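You operate a simulated robot arm through the tools that you are given. There is no shell and no other tool.

You are at the controls of a simulated robot arm. One attempt, no reset.

## Task
Push the loose orange sensor plug home and clear the fault.
Fine: isolator of the sensor box off first, on again after; then press RESET once, so that the green lamp shows; the other plugs stay in. Where these are worked on the way, their far stop is far enough and under half their travel is too little: isolator of the sensor box.

The check looks at the end state, three seconds after you hand in, the way a careful person would. Anything else that was tipped, shoved, dropped, spilled or broken makes it a failure.

## Robot
A 7-joint arm with a fingered hand, fixed in place. Base frame: the origin is on the floor under the middle of its stand, x ahead of it, y to its left, z up. Readings come in cm, degrees, newtons and seconds.
With the tool pointing down near the work surface it reaches from about 32 to 72 cm from the base axis. Its first joint turns from -166.0 to 166.0 degrees. Payload 4 kg.
Tool frame: the origin (TCP) lies between the finger pads and is the grasp point; the fingertips stand 2.6 cm ahead of it; z points along the fingers, y is the line along which they close. The gripper opens to 14.8 cm; its body begins 7.3 cm behind the TCP. The gripper is a hand of 3 fingers: y runs from the thumb to the fingers, the wrist lies at [0, 0, -23.9] in the tool frame.
Orientation is told as [roll, pitch, yaw] about the base's x, y, z axes, in that order, counted from this pose: with the fingers straight down and closing along the base's y, the tool's x points along the base's -x, its y along +y and its z along -z.

## Interface
- The arm moves only by the tool move_arm. Its argument "increments" is a list of rows, each a list of 2 entries, a list of its own where there are three numbers: the turn, a rotation vector about the base's x, y, z in degrees, then the shift along the base's x, y, z in cm. In form: [[[rx, ry, rz], [tx, ty, tz]], ...]. A call has 1 to 20 rows; each row shifts and turns the commanded pose from where the row before left it. A row lasts 0.2 s, in which the tool goes at most 5 cm and 8.6 degrees; a call with a longer step from one row to the next is refused whole. Where a pose cannot be reached the arm comes as near as it can. A force on the tool above 40 N (or 10 N above the force at the start of the call, whichever is more), or a blocked arm, ends the call early, and 0.2 s more pass. In this call time passes only in rows, and 0.2 s behind the last. The reply holds the time, the measured pose of the TCP, the force on the tool along the base axes, the opening and the grip force, in the units named above and with some noise, with the torque about the TCP (base axes, N m) and any sound that the robot's microphone picked up.
- Cameras (640 x 400 px; columns grow to the right, rows downward): "scene" is fixed at [40.53, 49.42, 141.01]; the picture's right is [-0.96, -0.29, 0.00], its down [-0.18, 0.60, -0.78] and it looks along [0.22, -0.75, -0.62] (base axes); focal length 323 px, centre (320, 200). "wrist" rides on the gripper at [6.8, -3.9, -9] in the tool frame; the picture's right is [0.50, 0.87, 0.00], its down [-0.66, 0.38, -0.65] and it looks along [-0.57, 0.33, 0.76] (tool axes); focal length 222 px, centre (320, 200). There is no depth. A picture from a camera that has moved, and an enlarged one, comes with that camera's place and axes in the base frame and with its lens. The place of the scene camera against the robot may be out by one fixed shift of up to 1.8 cm in any direction.
- capture(camera): a new picture of that camera. The clock stands still meanwhile.
- raise_lower(by): slides the trunk up (or, below 0, down) by that many cm; the arm rides with it, the base frame stays. It gives what a move gives, with no picture.
- curl_fingers(finger1, finger2, thumb_bend): sets how far each is bent, from 0 (flat) to 1 (curled in); at 0.3 the hand is open as for a grip, at 0.7 the pads meet at the TCP. One left out holds its place. A second passes; each finger stops where it meets its share of the squeeze, and holds until it gets a number again. It is the only way to open and close the hand. It gives what a move gives, with no picture; readings hold the bend of each and the force on the fingers (four entries, about 0 where the hand has none), thumb and palm.
- close_up(camera, box): a new picture of the part [left, top, right, bottom] of that camera's present view, enlarged. The clock stands still meanwhile.
- close_job(): hands the job in; it is judged then, once.

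Places have to be worked out from the pictures, the camera data and where the tool is seen. Open the gripper and draw the arm clear of the work before you hand the job in, unless the task says otherwise.

The tools are called after "Call:" as name(argument=value, ...) on one line, values as JSON. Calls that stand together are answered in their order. move_arm: Moves the arm, as the interface text tells. Its arguments: {"type":"object","properties":{"increments":{"type":"array","items":{"type":"array"}}},"required":["increments"]} The other tools are called the same way: raise_lower (by) moves the trunk up or down; curl_fingers (finger1, finger2, thumb_bend) moves the fingers one by one; capture (camera) takes a picture; close_up (camera, box) takes an enlarged picture of a part of a camera's view; close_job () hands the job in.

At the start:

```text
time: 0.0
tcp_pos: [41.53, -3.35, 112.33]
ee_rot: [0.0, 0.0, 0.0]
force: [-0.8, -0.1, 1.1]
moment: [-0.01, 0.01, 0.0]
opening: 14.8
gripper_force: 0.1
shape: jaw
bend: [0.3, 0.3, 0.3]
finger forces: [0.0, 0.0, 0.0, 0.0, 0.0, 0.0]
trunk travel left (down, up): [-52.5, 6.5]
```

scene: 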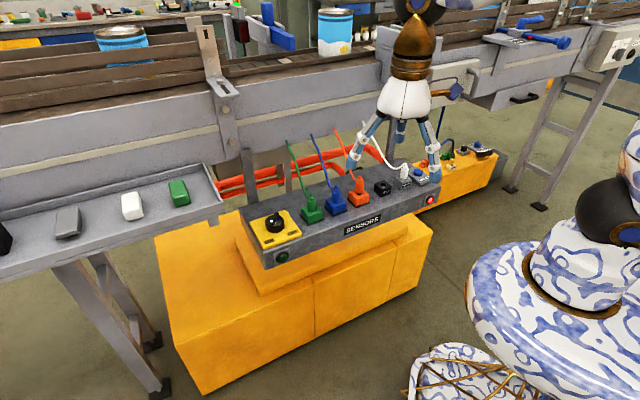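
wrist: 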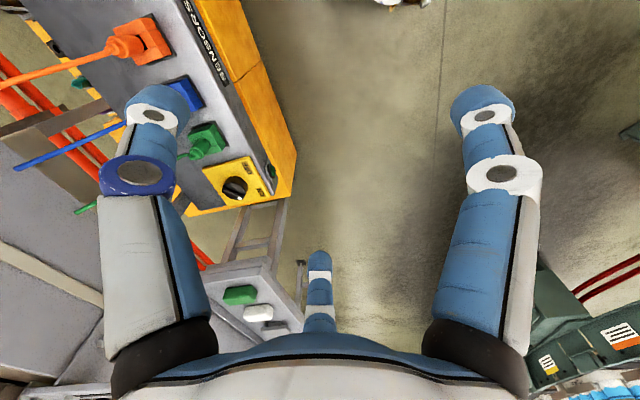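

I see a SENSORS box with a yellow isolator plate (black rotary knob), green, blue, orange plugs, and more items. I take enlarged views to see the details.

Call:
close_up(camera="scene", box=[230, 120, 450, 270])

Call:
close_up(camera="wrist", box=[60, 0, 320, 220])

Call:
close_up(camera="scene", box=[330, 130, 450, 220])

Call:
close_up(camera="scene", box=[230, 190, 350, 280])

```text
2.67 times, centred on (340, 195) of scene
camera zoom: at [40.53, 49.42, 141.01], right [-0.96, -0.29, 0.0], down [-0.18, 0.6, -0.78], along [0.22, -0.75, -0.62], focal length 862 px, centre (267, 213)
```

zoom: 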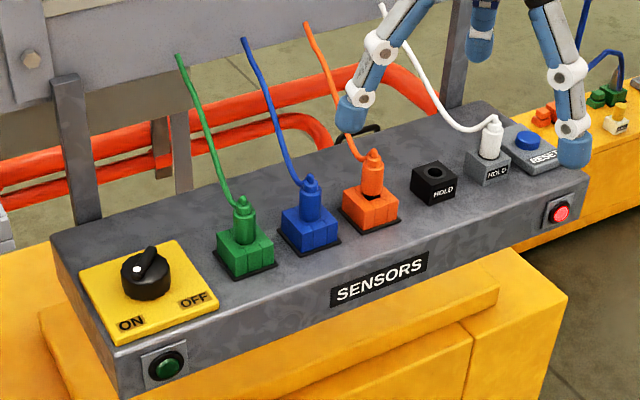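

```text
1.82 times, centred on (190, 110) of wrist
camera zoom: at [34.69, -7.25, 121.34], right [-0.5, 0.87, 0.0], down [0.66, 0.38, 0.65], along [0.57, 0.33, -0.76], focal length 404 px, centre (556, 364)
```

zoom: 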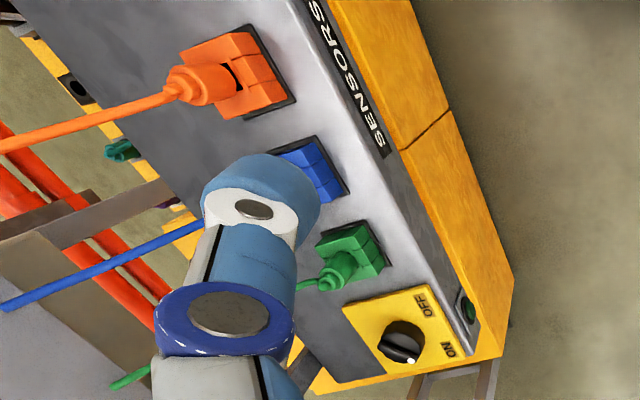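

```text
4.44 times, centred on (390, 175) of scene
camera zoom: at [40.53, 49.42, 141.01], right [-0.96, -0.29, 0.0], down [-0.18, 0.6, -0.78], along [0.22, -0.75, -0.62], focal length 1436 px, centre (9, 311)
```

zoom: 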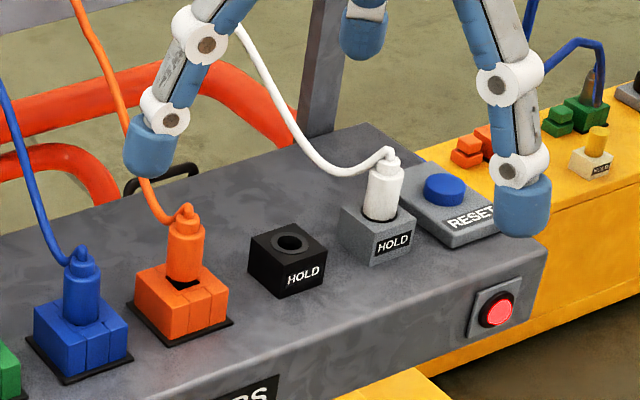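

```text
4.44 times, centred on (290, 235) of scene
camera zoom: at [40.53, 49.42, 141.01], right [-0.96, -0.29, 0.0], down [-0.18, 0.6, -0.78], along [0.22, -0.75, -0.62], focal length 1436 px, centre (453, 44)
```

zoom: 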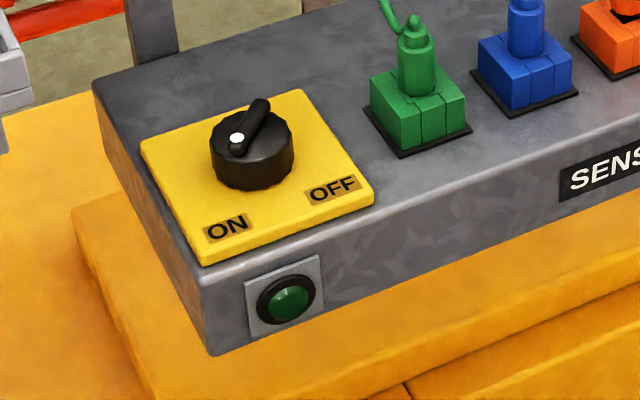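

The box lies roughly along a diagonal from about (70,-9) (isolator) to (34,-45) (RESET), top near z≈80. The red lamp is lit, the isolator stands at ON and the orange plug shows a gap. I move out above the isolator side, staying high, to get a closer wrist view.

Call:
move_arm(increments=[[[0, 0, 0], [4, -1, 0]], [[0, 0, 0], [4, -1, 0]], [[0, 0, 0], [4, -1, 0]], [[0, 0, 0], [4, -1, 0]]])

Call:
capture(camera="wrist")

Call:
capture(camera="scene")

```text
time: 1.0
tcp_pos: [57.55, -7.56, 112.56]
ee_rot: [0.0, 0.0, -0.1]
force: [0.2, -0.6, 0.6]
moment: [0.02, -0.02, 0.02]
opening: 14.78
gripper_force: 0.0
shape: jaw
bend: [0.3, 0.3, 0.3]
finger forces: [0.0, 0.1, 0.1, 0.0, 0.0, 0.0]
trunk travel left (down, up): [-52.5, 6.5]
```

```text
taken
camera wrist: at [50.76, -11.57, 121.58], right [-0.5, 0.87, 0.0], down [0.66, 0.38, 0.65], along [0.56, 0.33, -0.76], focal length 222 px, centre (320, 200)
```

wrist: 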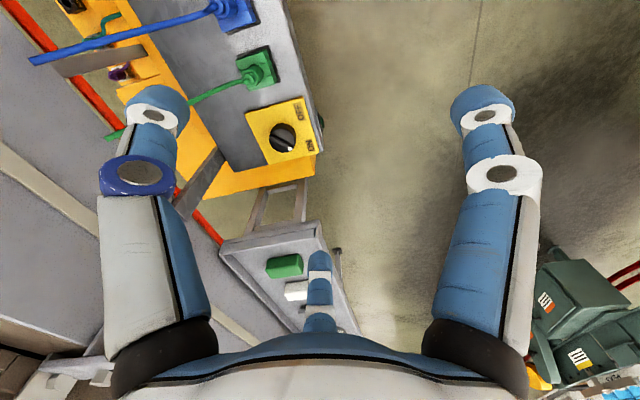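

```text
taken
```

scene: 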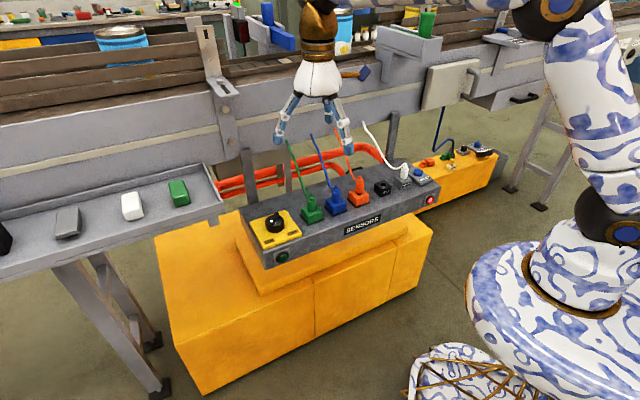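

Let me zoom into the wrist view to measure the knob and the plugs.

Call:
close_up(camera="wrist", box=[190, 40, 340, 180])

Call:
close_up(camera="wrist", box=[60, 160, 360, 360])

```text
2.86 times, centred on (265, 110) of wrist
camera zoom: at [50.76, -11.57, 121.58], right [-0.5, 0.87, 0.0], down [0.66, 0.38, 0.65], along [0.56, 0.33, -0.76], focal length 635 px, centre (477, 457)
```

zoom: 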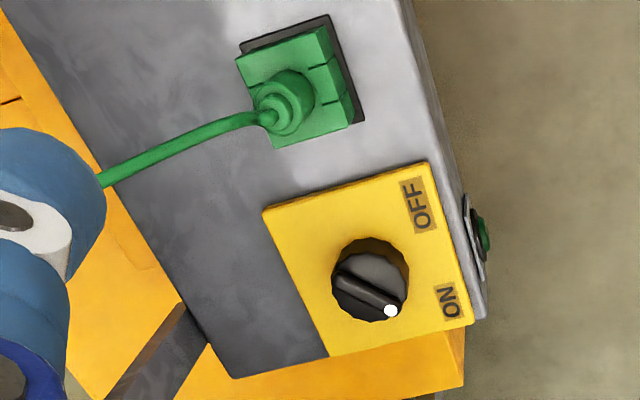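

```text
2.00 times, centred on (210, 260) of wrist
camera zoom: at [50.76, -11.57, 121.58], right [-0.5, 0.87, 0.0], down [0.66, 0.38, 0.65], along [0.56, 0.33, -0.76], focal length 444 px, centre (540, 80)
```

zoom: 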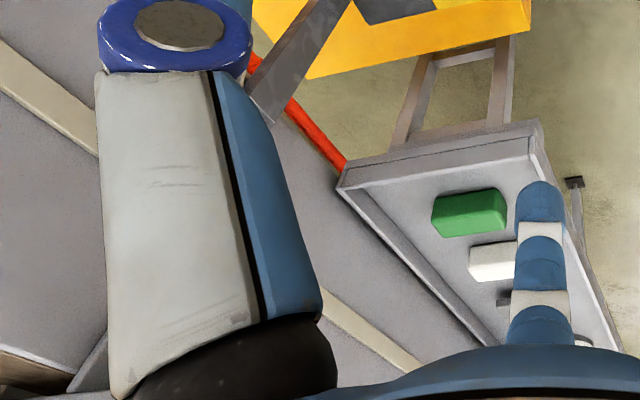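

The knob (about 5 cm wide) stands near (70,-8.3), its white dot at ON; OFF is counter-clockwise seen from above. Before descending, I try a partial finger curl in free air to see how the hand's envelope changes.

Call:
curl_fingers(finger1=0.5, finger2=0.5, thumb_bend=0.5)

Call:
capture(camera="wrist")

Call:
close_up(camera="scene", box=[220, 0, 420, 160])

```text
time: 2.0
tcp_pos: [57.37, -7.5, 112.61]
ee_rot: [0.0, 0.0, 0.0]
force: [0.7, -0.6, 1.5]
moment: [0.0, 0.0, 0.01]
opening: 6.29
gripper_force: 0.1
shape: fingers
bend: [0.5, 0.5, 0.5]
finger forces: [0.0, 0.1, 0.0, 0.0, 0.0, 0.0]
trunk travel left (down, up): [-52.5, 6.5]
```

```text
taken
camera wrist: at [50.67, -11.55, 121.62], right [-0.5, 0.87, 0.0], down [0.66, 0.38, 0.65], along [0.57, 0.33, -0.76], focal length 222 px, centre (320, 200)
```

wrist: 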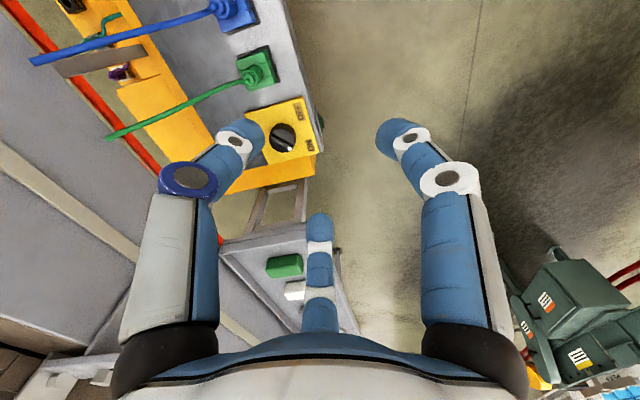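

```text
2.50 times, centred on (320, 80) of scene
camera zoom: at [40.53, 49.42, 141.01], right [-0.96, -0.29, 0.0], down [-0.18, 0.6, -0.78], along [0.22, -0.75, -0.62], focal length 808 px, centre (320, 500)
```

zoom: 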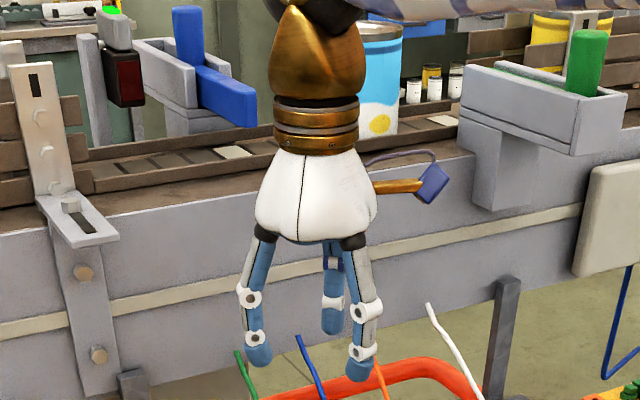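

At bend 0.5 the fingers hang about straight down with a 6.3 cm opening, so the envelope is slim. The knob's bar top triangulates to about z=85, centre (69.9,-8.2). I move over it at z≈100 while yawing to about -64° so the ON→OFF turn has room on both sides.

Call:
move_arm(increments=[[[0, 0, -8], [1.56, -0.09, -1.55]], [[0, 0, -8], [1.56, -0.09, -1.55]], [[0, 0, -8], [1.56, -0.09, -1.55]], [[0, 0, -8], [1.56, -0.09, -1.55]], [[0, 0, -8], [1.56, -0.09, -1.55]], [[0, 0, -8], [1.56, -0.09, -1.55]], [[0, 0, -8], [1.56, -0.09, -1.55]], [[0, 0, -8], [1.56, -0.09, -1.55]]])

Call:
capture(camera="wrist")

Call:
capture(camera="scene")

```text
time: 3.8
tcp_pos: [70.14, -8.01, 99.72]
ee_rot: [0.0, 0.0, -64.1]
force: [0.6, 0.9, 0.5]
moment: [0.03, -0.03, 0.0]
opening: 6.25
gripper_force: 0.1
shape: fingers
bend: [0.5, 0.5, 0.5]
finger forces: [0.0, 0.0, 0.0, 0.0, 0.0, 0.0]
trunk travel left (down, up): [-52.5, 6.5]
```

```text
taken
camera wrist: at [63.58, -3.71, 108.8], right [0.56, 0.83, 0.0], down [0.63, -0.42, 0.65], along [0.54, -0.37, -0.76], focal length 222 px, centre (320, 200)
```

wrist: 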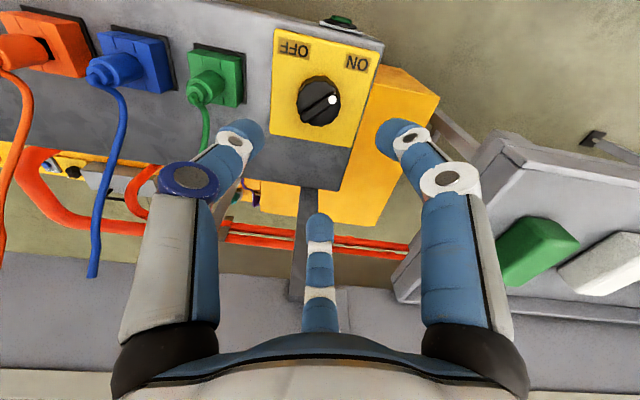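

```text
taken
```

scene: 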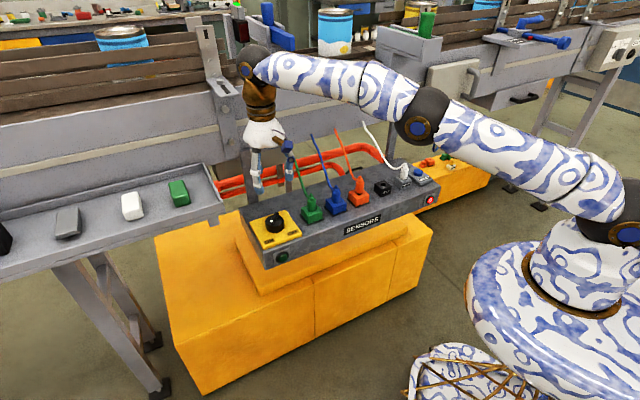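

The hand is above the knob and nothing is touching. I zoom in to measure the knob from this pose.

Call:
close_up(camera="wrist", box=[250, 20, 400, 170])

Call:
close_up(camera="scene", box=[200, 90, 330, 270])

Call:
close_up(camera="wrist", box=[0, 0, 250, 160])

```text
2.67 times, centred on (325, 95) of wrist
camera zoom: at [63.58, -3.71, 108.8], right [0.56, 0.83, 0.0], down [0.63, -0.42, 0.65], along [0.54, -0.37, -0.76], focal length 592 px, centre (307, 480)
```

zoom: 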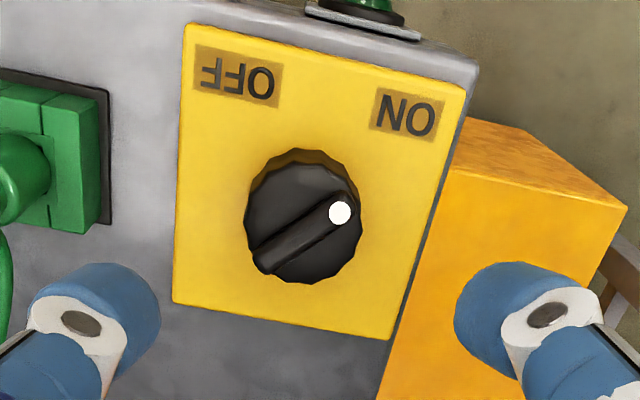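

```text
2.22 times, centred on (265, 180) of scene
camera zoom: at [40.53, 49.42, 141.01], right [-0.96, -0.29, 0.0], down [-0.18, 0.6, -0.78], along [0.22, -0.75, -0.62], focal length 718 px, centre (442, 244)
```

zoom: 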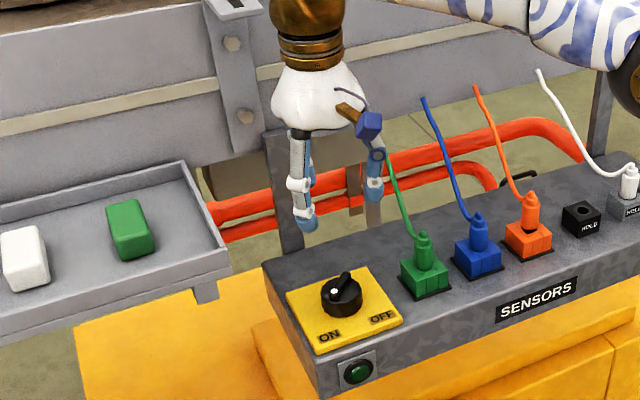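

```text
2.50 times, centred on (125, 80) of wrist
camera zoom: at [63.58, -3.71, 108.8], right [0.56, 0.83, 0.0], down [0.63, -0.42, 0.65], along [0.54, -0.37, -0.76], focal length 555 px, centre (808, 500)
```

zoom: 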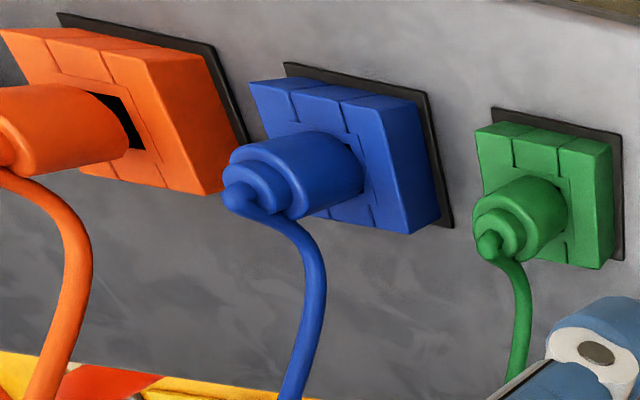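

From two wrist views: knob centre ≈ (69.95,-8.25), bar top z≈84.9, plate z≈81.8, pointer at about 85° (OFF then lies near 175°, so a +90° turn). I open the fingers a touch more and descend to just above the knob.

Call:
curl_fingers(finger1=0.43, finger2=0.43, thumb_bend=0.43)

Call:
move_arm(increments=[[[0, 0, 0], [-0.1, -0.1, -2.5]], [[0, 0, 0], [-0.05, -0.1, -2.5]], [[0, 0, 0], [0, 0, -2.5]], [[0, 0, 0], [0, 0, -2]], [[0, 0, 0], [0, 0, -1.7]]])

Call:
capture(camera="wrist")

Call:
close_up(camera="scene", box=[200, 110, 330, 270])

```text
time: 4.8
tcp_pos: [70.08, -8.03, 99.77]
ee_rot: [0.0, -0.1, -64.0]
force: [0.6, -0.6, 0.5]
moment: [0.0, -0.03, -0.02]
opening: 8.45
gripper_force: 0.0
shape: fingers
bend: [0.43, 0.43, 0.43]
finger forces: [0.1, 0.0, 0.1, 0.0, 0.1, 0.1]
trunk travel left (down, up): [-52.5, 6.5]
```

```text
time: 6.0
tcp_pos: [69.83, -8.43, 88.7]
ee_rot: [0.0, 0.0, -64.1]
force: [-0.4, 0.4, 0.4]
moment: [0.02, 0.04, 0.01]
opening: 8.47
gripper_force: 0.1
shape: fingers
bend: [0.43, 0.43, 0.43]
finger forces: [0.1, 0.1, 0.0, 0.0, 0.0, 0.1]
trunk travel left (down, up): [-52.5, 6.5]
```

```text
taken
camera wrist: at [63.37, -4.01, 97.69], right [0.56, 0.83, 0.0], down [0.63, -0.42, 0.65], along [0.54, -0.37, -0.76], focal length 222 px, centre (320, 200)
```

wrist: 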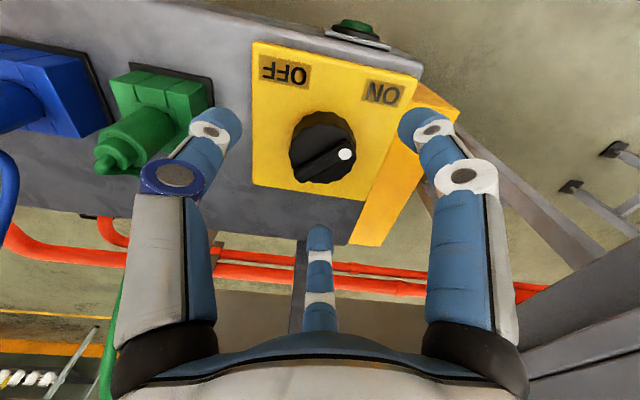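

```text
2.50 times, centred on (265, 190) of scene
camera zoom: at [40.53, 49.42, 141.01], right [-0.96, -0.29, 0.0], down [-0.18, 0.6, -0.78], along [0.22, -0.75, -0.62], focal length 808 px, centre (458, 225)
```

zoom: 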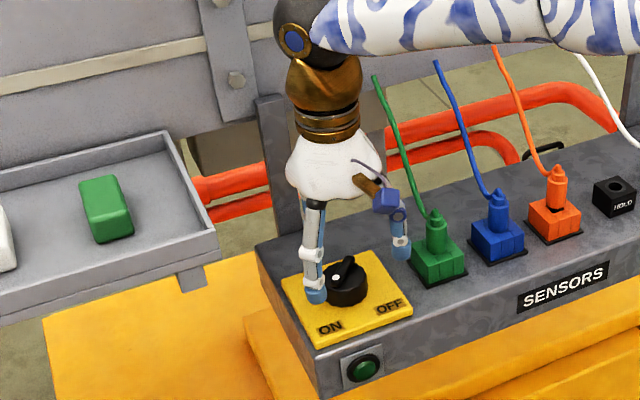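

The fingers straddle the knob from just above; green plug and thumb are clear of each other. I zoom to refine centring before the last descent.

Call:
close_up(camera="wrist", box=[200, 60, 450, 260])

```text
2.00 times, centred on (325, 160) of wrist
camera zoom: at [63.37, -4.01, 97.69], right [0.56, 0.83, 0.0], down [0.63, -0.42, 0.65], along [0.54, -0.37, -0.76], focal length 444 px, centre (310, 280)
```

zoom: 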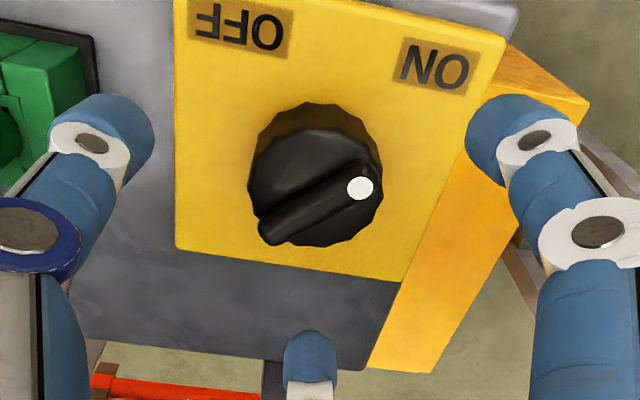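

The knob is about 0.2 cm to the +y side of the hand axis. I correct that and lower the last 3.6 cm so the fingertips sit just above the yellow plate.

Call:
move_arm(increments=[[[0, 0, 0], [0.03, 0.2, -0.6]], [[0, 0, 0], [0, 0, -1]], [[0, 0, 0], [0, 0, -1]], [[0, 0, 0], [0, 0, -0.6]], [[0, 0, 0], [0, 0, -0.3]]])

Call:
close_up(camera="wrist", box=[160, 60, 480, 300])

Call:
close_up(camera="scene", box=[220, 150, 340, 260])

```text
time: 7.2
tcp_pos: [70.0, -8.01, 85.19]
ee_rot: [0.0, 0.0, -63.9]
force: [0.0, 0.7, -0.7]
moment: [-0.01, 0.02, 0.02]
opening: 8.5
gripper_force: 0.1
shape: fingers
bend: [0.43, 0.43, 0.43]
finger forces: [0.1, 0.1, 0.1, 0.0, 0.0, 0.0]
trunk travel left (down, up): [-52.5, 6.5]
```

```text
1.67 times, centred on (320, 180) of wrist
camera zoom: at [63.41, -3.72, 94.24], right [0.56, 0.83, 0.0], down [0.63, -0.42, 0.65], along [0.54, -0.37, -0.76], focal length 370 px, centre (320, 233)
```

zoom: 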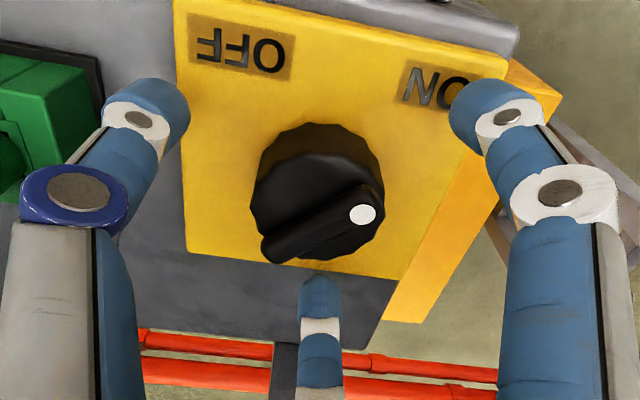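

```text
3.64 times, centred on (280, 205) of scene
camera zoom: at [40.53, 49.42, 141.01], right [-0.96, -0.29, 0.0], down [-0.18, 0.6, -0.78], along [0.22, -0.75, -0.62], focal length 1175 px, centre (466, 182)
```

zoom: 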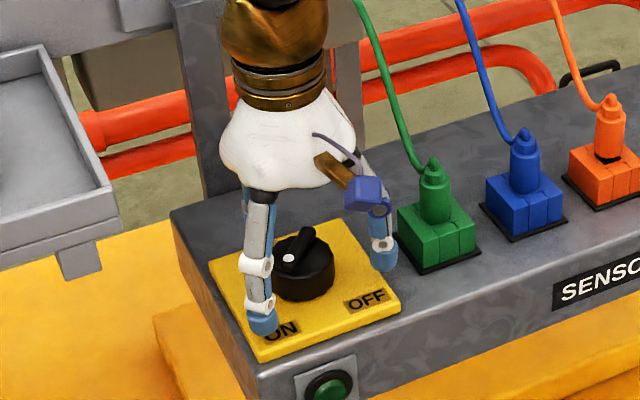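

Fingertips are just above the plate around the knob, no contact forces. I close the three fingers on the knob.

Call:
curl_fingers(finger1=0.7, finger2=0.7, thumb_bend=0.7)

Call:
close_up(camera="wrist", box=[160, 60, 480, 300])

```text
time: 8.2
tcp_pos: [69.97, -8.07, 85.3]
ee_rot: [0.0, 0.0, -64.0]
force: [-4.1, -3.5, -1.8]
moment: [-0.1, 0.06, 0.04]
opening: 3.28
gripper_force: 17.6
shape: fingers
bend: [0.59, 0.56, 0.61]
finger forces: [8.9, 11.3, 0.0, 0.0, 14.9, 0.0]
trunk travel left (down, up): [-52.5, 6.5]
```

```text
1.67 times, centred on (320, 180) of wrist
camera zoom: at [63.39, -3.77, 94.25], right [0.56, 0.83, 0.0], down [0.63, -0.42, 0.65], along [0.54, -0.37, -0.76], focal length 370 px, centre (320, 233)
```

zoom: 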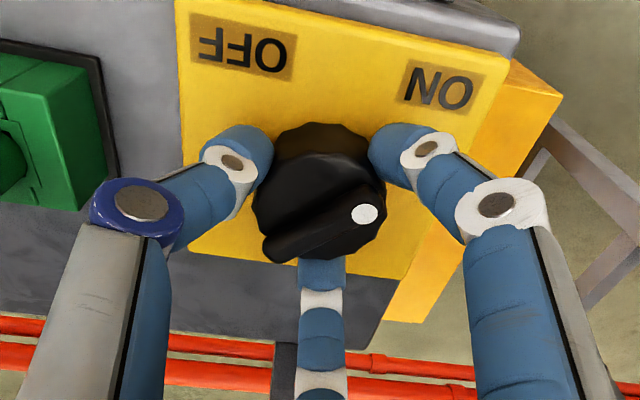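

All three fingers hold the knob (9–15 N each). I turn it counter-clockwise by about 32° first and check that the knob follows.

Call:
move_arm(increments=[[[0, 0, 4], [0, 0, 0]], [[0, 0, 6], [0, 0, 0]], [[0, 0, 8], [0, 0, 0]], [[0, 0, 8], [0, 0, 0]], [[0, 0, 6], [0, 0, 0]]])

Call:
close_up(camera="wrist", box=[160, 60, 480, 300])

```text
time: 9.4
tcp_pos: [69.97, -8.04, 85.15]
ee_rot: [0.0, -0.1, -31.8]
force: [-4.6, -5.9, -3.4]
moment: [-0.19, 0.16, -0.08]
opening: 3.28
gripper_force: 18.3
shape: fingers
bend: [0.59, 0.56, 0.61]
finger forces: [8.6, 10.2, 0.1, 0.0, 17.5, 0.0]
trunk travel left (down, up): [-52.5, 6.5]
```

```text
1.67 times, centred on (320, 180) of wrist
camera zoom: at [62.03, -7.97, 94.26], right [0.03, 1.0, 0.0], down [0.76, -0.03, 0.65], along [0.65, -0.02, -0.76], focal length 370 px, centre (320, 233)
```

zoom: 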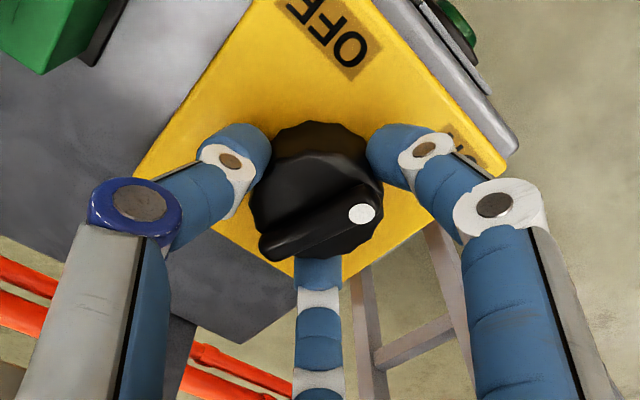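

The knob follows the hand exactly (its position in the hand's view is unchanged while the plate turned). I continue turning toward the OFF stop.

Call:
move_arm(increments=[[[0, 0, 6], [0, 0, 0]], [[0, 0, 8], [0, 0, 0]], [[0, 0, 8], [0, 0, 0]], [[0, 0, 8], [0, 0, 0]], [[0, 0, 8], [0, 0, 0]], [[0, 0, 8], [0, 0, 0]], [[0, 0, 6], [0, 0, 0]]])

Call:
close_up(camera="wrist", box=[160, 60, 480, 300])

Call:
close_up(camera="scene", box=[220, 150, 460, 280])

```text
time: 11.0
tcp_pos: [70.03, -8.07, 85.29]
ee_rot: [0.0, 0.1, 20.1]
force: [0.8, -15.3, 0.8]
moment: [-0.47, -0.07, -0.05]
opening: 3.3
gripper_force: 18.7
shape: fingers
bend: [0.6, 0.58, 0.6]
finger forces: [9.2, 8.9, 0.1, 0.0, 20.3, 0.1]
trunk travel left (down, up): [-52.5, 6.5]
```

```text
1.67 times, centred on (320, 180) of wrist
camera zoom: at [64.87, -14.27, 94.25], right [-0.77, 0.64, 0.0], down [0.48, 0.58, 0.65], along [0.42, 0.5, -0.76], focal length 370 px, centre (320, 233)
```

zoom: 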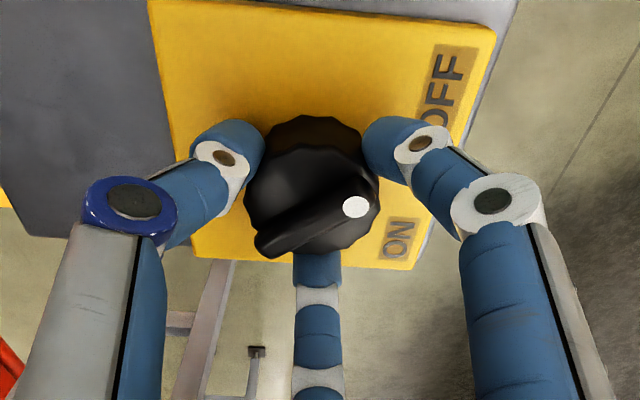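

```text
2.67 times, centred on (340, 215) of scene
camera zoom: at [40.53, 49.42, 141.01], right [-0.96, -0.29, 0.0], down [-0.18, 0.6, -0.78], along [0.22, -0.75, -0.62], focal length 862 px, centre (267, 160)
```

zoom: 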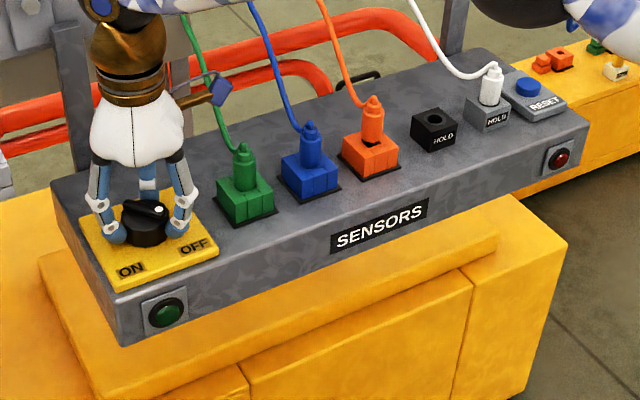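

The red lamp has gone dark, so the isolator reads as off after about 84° of turn. I nudge a little further toward the stop to make it definite.

Call:
move_arm(increments=[[[0, 0, 3], [0, 0, 0]], [[0, 0, 3], [0, 0, 0]]])

Call:
close_up(camera="wrist", box=[160, 60, 480, 300])

```text
time: 11.6
tcp_pos: [69.9, -8.27, 85.19]
ee_rot: [0.0, 0.0, 26.0]
force: [2.2, -16.7, 3.3]
moment: [-0.56, -0.12, -0.11]
opening: 3.34
gripper_force: 19.8
shape: fingers
bend: [0.6, 0.58, 0.6]
finger forces: [8.8, 8.9, 0.0, 0.0, 21.2, 0.1]
trunk travel left (down, up): [-52.5, 6.5]
```

```text
1.67 times, centred on (320, 180) of wrist
camera zoom: at [65.48, -14.73, 94.23], right [-0.83, 0.56, 0.0], down [0.42, 0.63, 0.65], along [0.37, 0.54, -0.76], focal length 370 px, centre (320, 233)
```

zoom: 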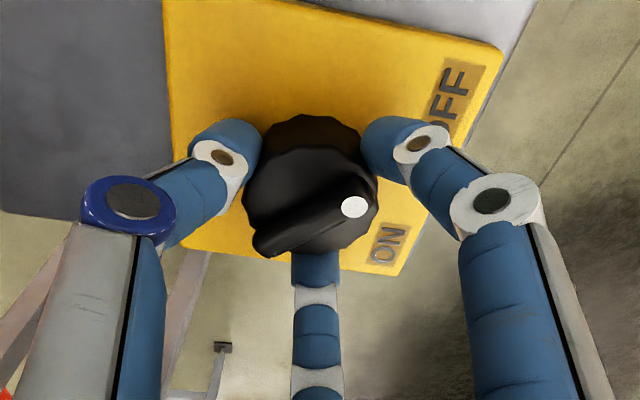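

The knob still follows with little torque; I try another 6° to find the stop.

Call:
move_arm(increments=[[[0, 0, 3], [0, 0, 0]], [[0, 0, 3], [0, 0, 0]]])

Call:
close_up(camera="wrist", box=[160, 60, 480, 300])

```text
time: 12.2
tcp_pos: [69.91, -8.3, 85.22]
ee_rot: [0.0, 0.1, 32.0]
force: [-3.1, -19.0, 3.1]
moment: [-0.63, -0.02, -0.52]
opening: 3.39
gripper_force: 20.8
shape: fingers
bend: [0.6, 0.57, 0.6]
finger forces: [8.0, 11.0, 0.1, 0.0, 22.1, 0.1]
trunk travel left (down, up): [-52.5, 6.5]
```

```text
1.67 times, centred on (320, 180) of wrist
camera zoom: at [66.08, -15.22, 94.23], right [-0.88, 0.47, 0.0], down [0.36, 0.67, 0.65], along [0.31, 0.58, -0.76], focal length 370 px, centre (320, 233)
```

zoom: 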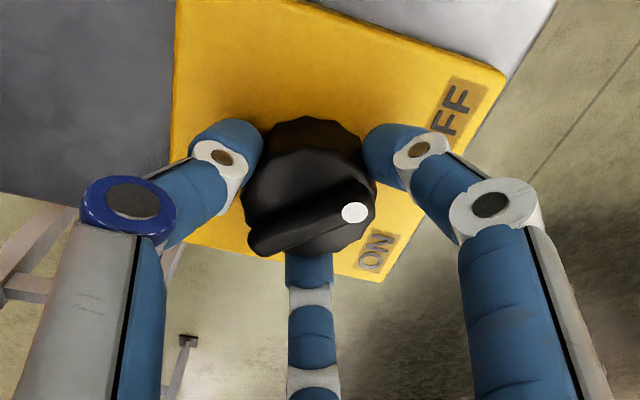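

The torque rose to 0.5 N·m: the OFF stop is reached. I ease back 1°, then open the fingers and lift off straight up.

Call:
curl_fingers(finger1=0.43, finger2=0.43, thumb_bend=0.43)

Call:
move_arm(increments=[[[0, 0, 0], [0, 0, 1]], [[0, 0, 0], [0, 0, 2]], [[0, 0, 0], [0, 0, 3]], [[0, 0, 0], [0, 0, 4]], [[0, 0, 0], [0, 0, 4]]])

Call:
capture(camera="wrist")

Call:
close_up(camera="scene", box=[220, 130, 460, 280])

```text
time: 13.2
tcp_pos: [69.89, -8.09, 85.26]
ee_rot: [-0.1, 0.0, 32.0]
force: [-0.1, 0.2, -0.6]
moment: [0.0, 0.02, -0.02]
opening: 8.46
gripper_force: 0.1
shape: fingers
bend: [0.43, 0.43, 0.43]
finger forces: [0.0, 0.1, 0.1, 0.1, 0.0, 0.0]
trunk travel left (down, up): [-52.5, 6.5]
```

```text
time: 14.4
tcp_pos: [70.0, -8.05, 99.21]
ee_rot: [0.0, 0.0, 32.0]
force: [0.0, 0.3, -0.4]
moment: [0.03, 0.03, -0.01]
opening: 8.51
gripper_force: 0.0
shape: fingers
bend: [0.43, 0.43, 0.43]
finger forces: [0.0, 0.0, 0.0, 0.0, 0.0, 0.1]
trunk travel left (down, up): [-52.5, 6.5]
```

```text
taken
camera wrist: at [66.27, -15.0, 108.29], right [-0.88, 0.47, 0.0], down [0.35, 0.67, 0.65], along [0.31, 0.58, -0.76], focal length 222 px, centre (320, 200)
```

wrist: 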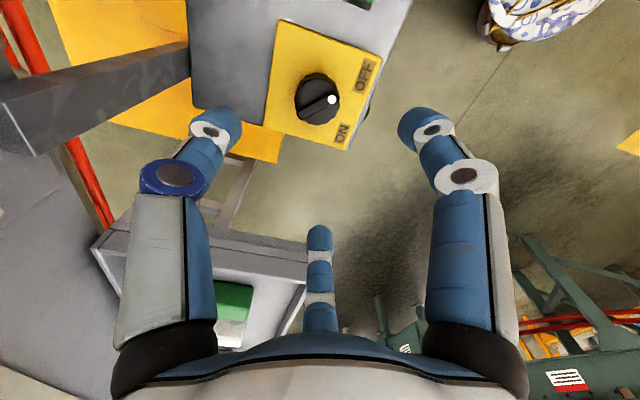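

```text
2.67 times, centred on (340, 205) of scene
camera zoom: at [40.53, 49.42, 141.01], right [-0.96, -0.29, 0.0], down [-0.18, 0.6, -0.78], along [0.22, -0.75, -0.62], focal length 862 px, centre (267, 187)
```

zoom: 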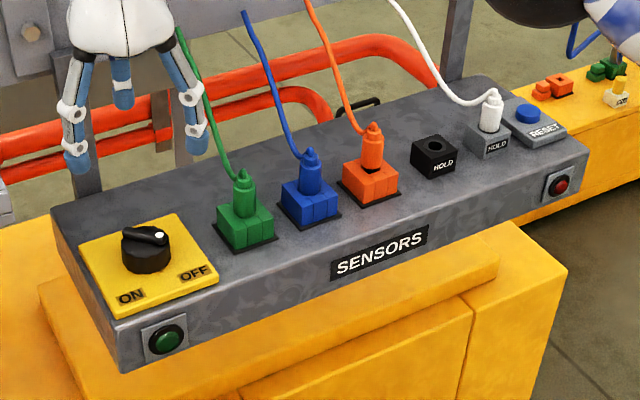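

The isolator is clearly at OFF and the lamps are dark. Next I rise and move over to the orange plug at about (51.5,-28.5), with yaw -20° so that its cable (running back toward the conveyor) falls in a gap between fingers.

Call:
move_arm(increments=[[[0, 0, 0], [0, 0, 4]], [[0, 0, -7.4], [-2.2, -2.5, 3]], [[0, 0, -7.4], [-2.7, -3, 0]], [[0, 0, -7.4], [-2.7, -3, 0]], [[0, 0, -7.4], [-2.7, -3, 0]], [[0, 0, -7.4], [-2.7, -3, 0]], [[0, 0, -7.4], [-2.7, -3, 0]], [[0, 0, -7.6], [-2.8, -3, 0]]])

Call:
capture(camera="wrist")

Call:
capture(camera="scene")

```text
time: 16.2
tcp_pos: [50.7, -28.32, 106.02]
ee_rot: [0.0, 0.0, -20.0]
force: [1.1, 0.1, 0.1]
moment: [0.02, 0.01, -0.02]
opening: 8.5
gripper_force: 0.1
shape: fingers
bend: [0.43, 0.43, 0.43]
finger forces: [0.0, 0.0, 0.1, 0.0, 0.0, 0.0]
out of reach, approached as far as the arm can: row 1
trunk travel left (down, up): [-52.5, 6.5]
```

```text
taken
camera wrist: at [43.05, -29.81, 114.94], right [-0.17, 0.98, 0.0], down [0.75, 0.13, 0.65], along [0.64, 0.11, -0.76], focal length 222 px, centre (320, 200)
```

wrist: 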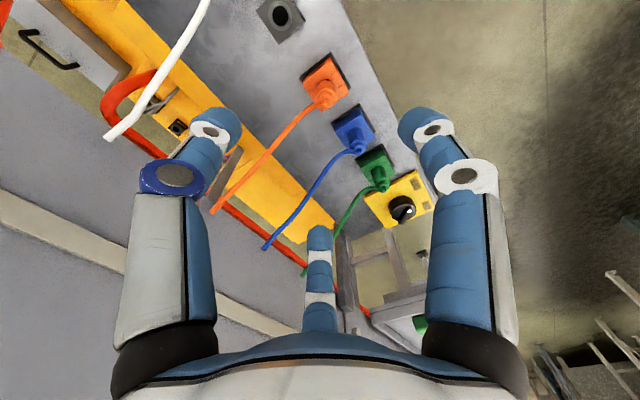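

```text
taken
```

scene: 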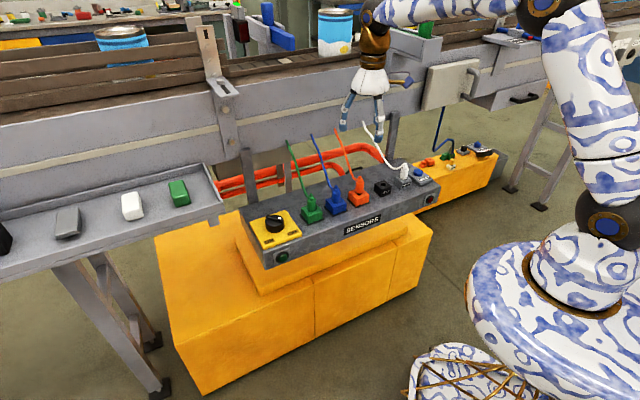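

I'm above the plug row. I zoom in on the orange plug in the wrist view.

Call:
close_up(camera="wrist", box=[260, 30, 420, 160])

Call:
close_up(camera="scene", box=[310, 110, 450, 220])

```text
3.08 times, centred on (340, 95) of wrist
camera zoom: at [43.05, -29.81, 114.94], right [-0.17, 0.98, 0.0], down [0.75, 0.13, 0.65], along [0.64, 0.11, -0.76], focal length 684 px, centre (258, 523)
```

zoom: 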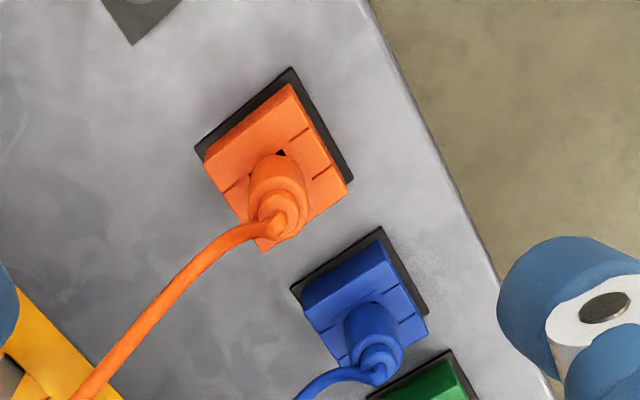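

```text
3.64 times, centred on (380, 165) of scene
camera zoom: at [40.53, 49.42, 141.01], right [-0.96, -0.29, 0.0], down [-0.18, 0.6, -0.78], along [0.22, -0.75, -0.62], focal length 1175 px, centre (102, 327)
```

zoom: 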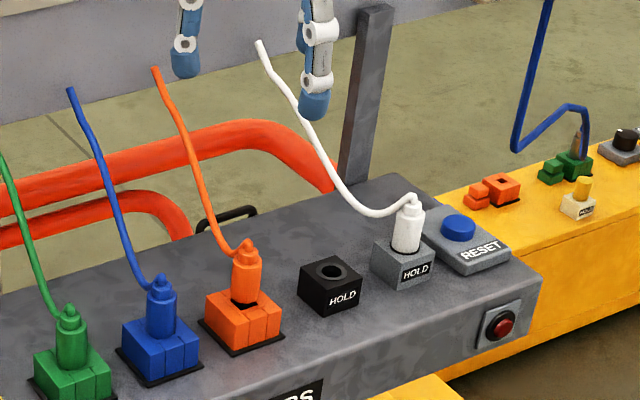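

I compare the orange plug's stand-off with the blue one at higher zoom to learn how far it must go down.

Call:
close_up(camera="scene", box=[320, 165, 390, 220])

Call:
close_up(camera="wrist", box=[290, 40, 380, 120])

```text
7.27 times, centred on (355, 192) of scene
camera zoom: at [40.53, 49.42, 141.01], right [-0.96, -0.29, 0.0], down [-0.18, 0.6, -0.78], along [0.22, -0.75, -0.62], focal length 2350 px, centre (66, 254)
```

zoom: 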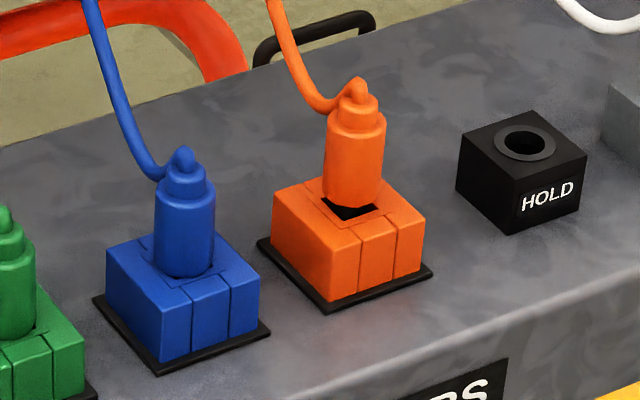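

```text
5.00 times, centred on (335, 80) of wrist
camera zoom: at [43.05, -29.81, 114.94], right [-0.17, 0.98, 0.0], down [0.75, 0.13, 0.65], along [0.64, 0.11, -0.76], focal length 1111 px, centre (245, 800)
```

zoom: 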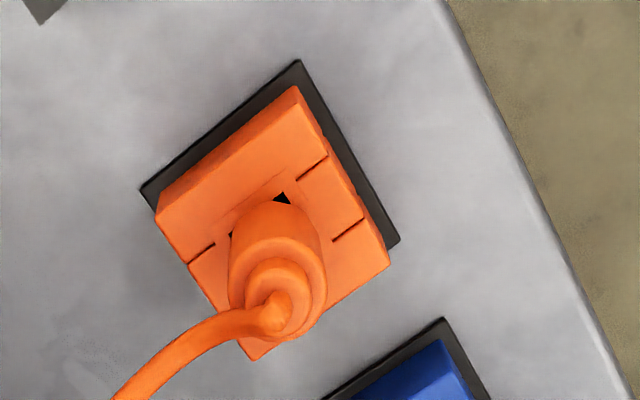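

The orange plug stands about 1 cm proud; its axis is near (50.6,-27.6), boot tip near z≈88.5–89. I narrow the fingers a little and come down to z≈96 to refine the centring.

Call:
curl_fingers(finger1=0.48, finger2=0.48, thumb_bend=0.48)

Call:
move_arm(increments=[[[0, 0, 0], [0, 0.3, -2.5]], [[0, 0, 0], [0, 0.4, -3]], [[0, 0, 0], [0, 0, -3]], [[0, 0, 0], [0, 0, -1.5]]])

Call:
capture(camera="wrist")

Call:
close_up(camera="wrist", box=[220, 60, 420, 220])

Call:
close_up(camera="scene", box=[310, 100, 430, 220])

```text
time: 17.2
tcp_pos: [50.82, -28.28, 106.0]
ee_rot: [0.0, -0.1, -20.0]
force: [-0.2, 0.6, -0.5]
moment: [-0.03, 0.01, -0.01]
opening: 6.94
gripper_force: 0.1
shape: fingers
bend: [0.48, 0.48, 0.48]
finger forces: [0.1, 0.0, 0.0, 0.0, 0.0, 0.0]
trunk travel left (down, up): [-52.5, 6.5]
```

```text
time: 18.2
tcp_pos: [50.99, -27.47, 96.11]
ee_rot: [0.0, 0.0, -20.0]
force: [0.4, -0.1, -0.6]
moment: [-0.01, 0.01, 0.03]
opening: 6.92
gripper_force: 0.1
shape: fingers
bend: [0.48, 0.48, 0.48]
finger forces: [0.0, 0.0, 0.0, 0.0, 0.0, 0.1]
trunk travel left (down, up): [-52.5, 6.5]
```

```text
taken
camera wrist: at [43.18, -28.92, 105.12], right [-0.17, 0.98, 0.0], down [0.74, 0.13, 0.65], along [0.64, 0.11, -0.76], focal length 222 px, centre (320, 200)
```

wrist: 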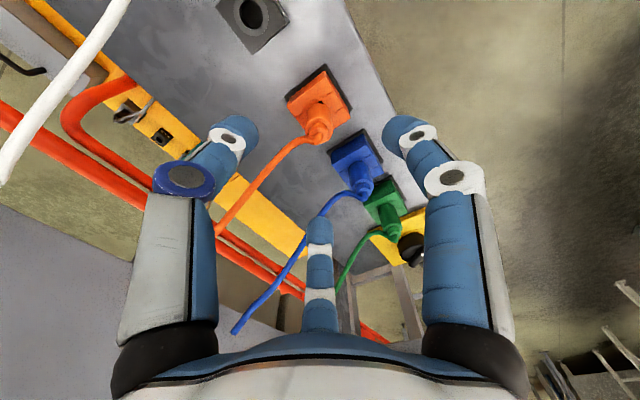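

```text
2.50 times, centred on (320, 140) of wrist
camera zoom: at [43.18, -28.92, 105.12], right [-0.17, 0.98, 0.0], down [0.74, 0.13, 0.65], along [0.64, 0.11, -0.76], focal length 555 px, centre (320, 350)
```

zoom: 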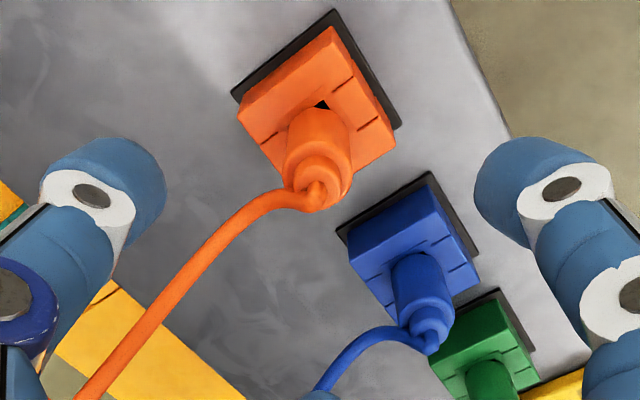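

```text
3.33 times, centred on (370, 160) of scene
camera zoom: at [40.53, 49.42, 141.01], right [-0.96, -0.29, 0.0], down [-0.18, 0.6, -0.78], along [0.22, -0.75, -0.62], focal length 1077 px, centre (153, 333)
```

zoom: 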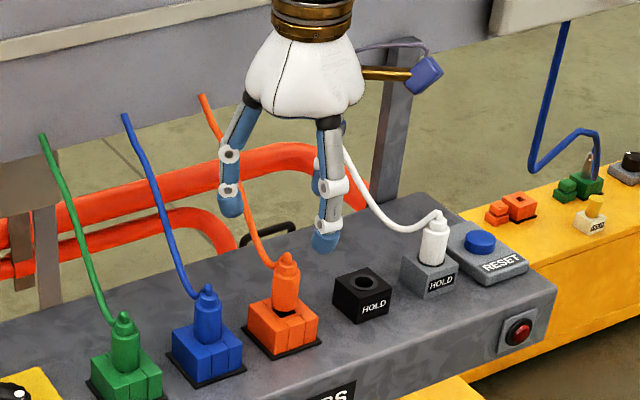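

Two wrist views put the boot tip at (51.0,-27.6,88.1) and the housing top at z≈82.3, so the hand is already centred to within a millimetre or so. I descend with open fingers around the plug body to TCP z≈86.8.

Call:
move_arm(increments=[[[0, 0, 0], [0.05, -0.05, -2.5]], [[0, 0, 0], [0, 0, -2.5]], [[0, 0, 0], [0, 0, -2]], [[0, 0, 0], [0, 0, -1.5]], [[0, 0, 0], [0, 0, -0.8]]])

Call:
close_up(camera="wrist", box=[180, 80, 460, 300])

Call:
close_up(camera="scene", box=[310, 130, 410, 220])

```text
time: 19.4
tcp_pos: [50.91, -27.85, 86.75]
ee_rot: [0.0, 0.0, -20.0]
force: [0.0, 0.1, 0.8]
moment: [0.03, 0.02, 0.0]
opening: 6.91
gripper_force: 0.1
shape: fingers
bend: [0.48, 0.48, 0.48]
finger forces: [0.0, 0.0, 0.1, 0.1, 0.0, 0.1]
trunk travel left (down, up): [-52.5, 6.5]
```

```text
1.82 times, centred on (320, 190) of wrist
camera zoom: at [43.18, -29.27, 95.78], right [-0.17, 0.98, 0.0], down [0.75, 0.13, 0.65], along [0.64, 0.11, -0.76], focal length 404 px, centre (320, 218)
```

zoom: 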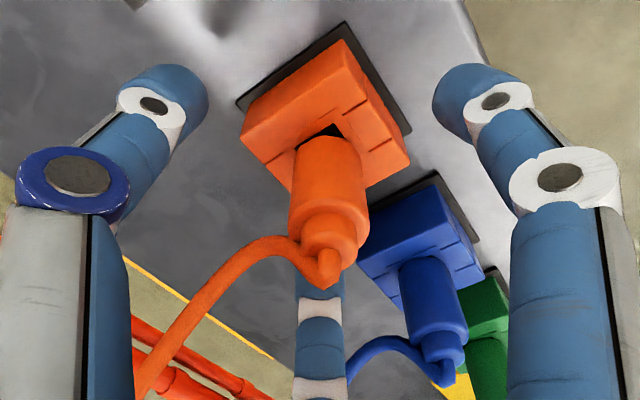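

```text
4.44 times, centred on (360, 175) of scene
camera zoom: at [40.53, 49.42, 141.01], right [-0.96, -0.29, 0.0], down [-0.18, 0.6, -0.78], along [0.22, -0.75, -0.62], focal length 1436 px, centre (142, 311)
```

zoom: 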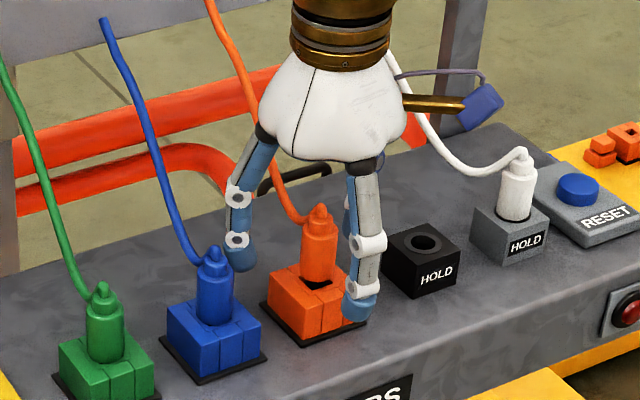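

The plug sits about 0.3 cm toward +y of the hand axis. I correct the centring and then close the fingers gently on the plug body.

Call:
move_arm(increments=[[[0, 0, 0], [0.12, 0.28, 0]], [[0, 0, 0], [0, 0, 0]]])

Call:
curl_fingers(finger1=0.68, finger2=0.68, thumb_bend=0.68)

Call:
close_up(camera="wrist", box=[180, 80, 460, 300])

Call:
close_up(camera="scene", box=[310, 130, 410, 220])

```text
time: 20.0
tcp_pos: [50.99, -27.5, 86.65]
ee_rot: [0.0, 0.0, -20.0]
force: [-0.1, 0.7, 0.1]
moment: [0.0, -0.02, -0.02]
opening: 6.94
gripper_force: 0.0
shape: fingers
bend: [0.48, 0.48, 0.48]
finger forces: [0.1, 0.0, 0.1, 0.0, 0.0, 0.0]
trunk travel left (down, up): [-52.5, 6.5]
```

```text
time: 21.0
tcp_pos: [51.1, -27.6, 86.81]
ee_rot: [0.1, 0.1, -20.0]
force: [-0.5, -2.1, -0.5]
moment: [-0.04, 0.02, -0.01]
opening: 1.74
gripper_force: 5.7
shape: fingers
bend: [0.64, 0.65, 0.65]
finger forces: [3.3, 2.8, 0.0, 0.0, 5.4, 0.0]
trunk travel left (down, up): [-52.5, 6.5]
```

```text
1.82 times, centred on (320, 190) of wrist
camera zoom: at [43.27, -29.01, 95.78], right [-0.17, 0.98, 0.0], down [0.75, 0.13, 0.65], along [0.64, 0.11, -0.76], focal length 404 px, centre (320, 218)
```

zoom: 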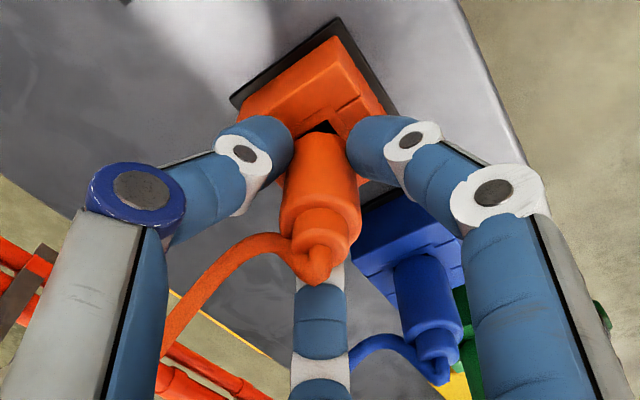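

```text
4.44 times, centred on (360, 175) of scene
camera zoom: at [40.53, 49.42, 141.01], right [-0.96, -0.29, 0.0], down [-0.18, 0.6, -0.78], along [0.22, -0.75, -0.62], focal length 1436 px, centre (142, 311)
```

zoom: 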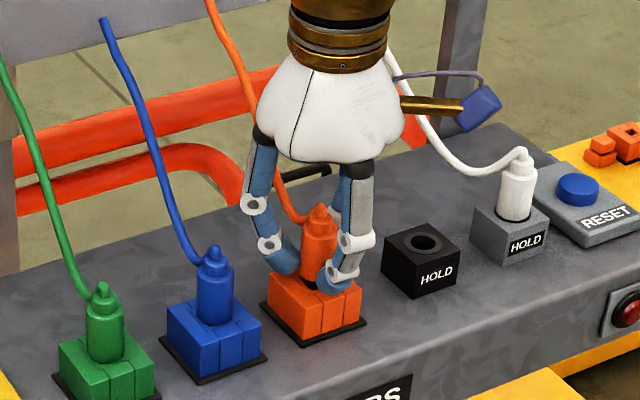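

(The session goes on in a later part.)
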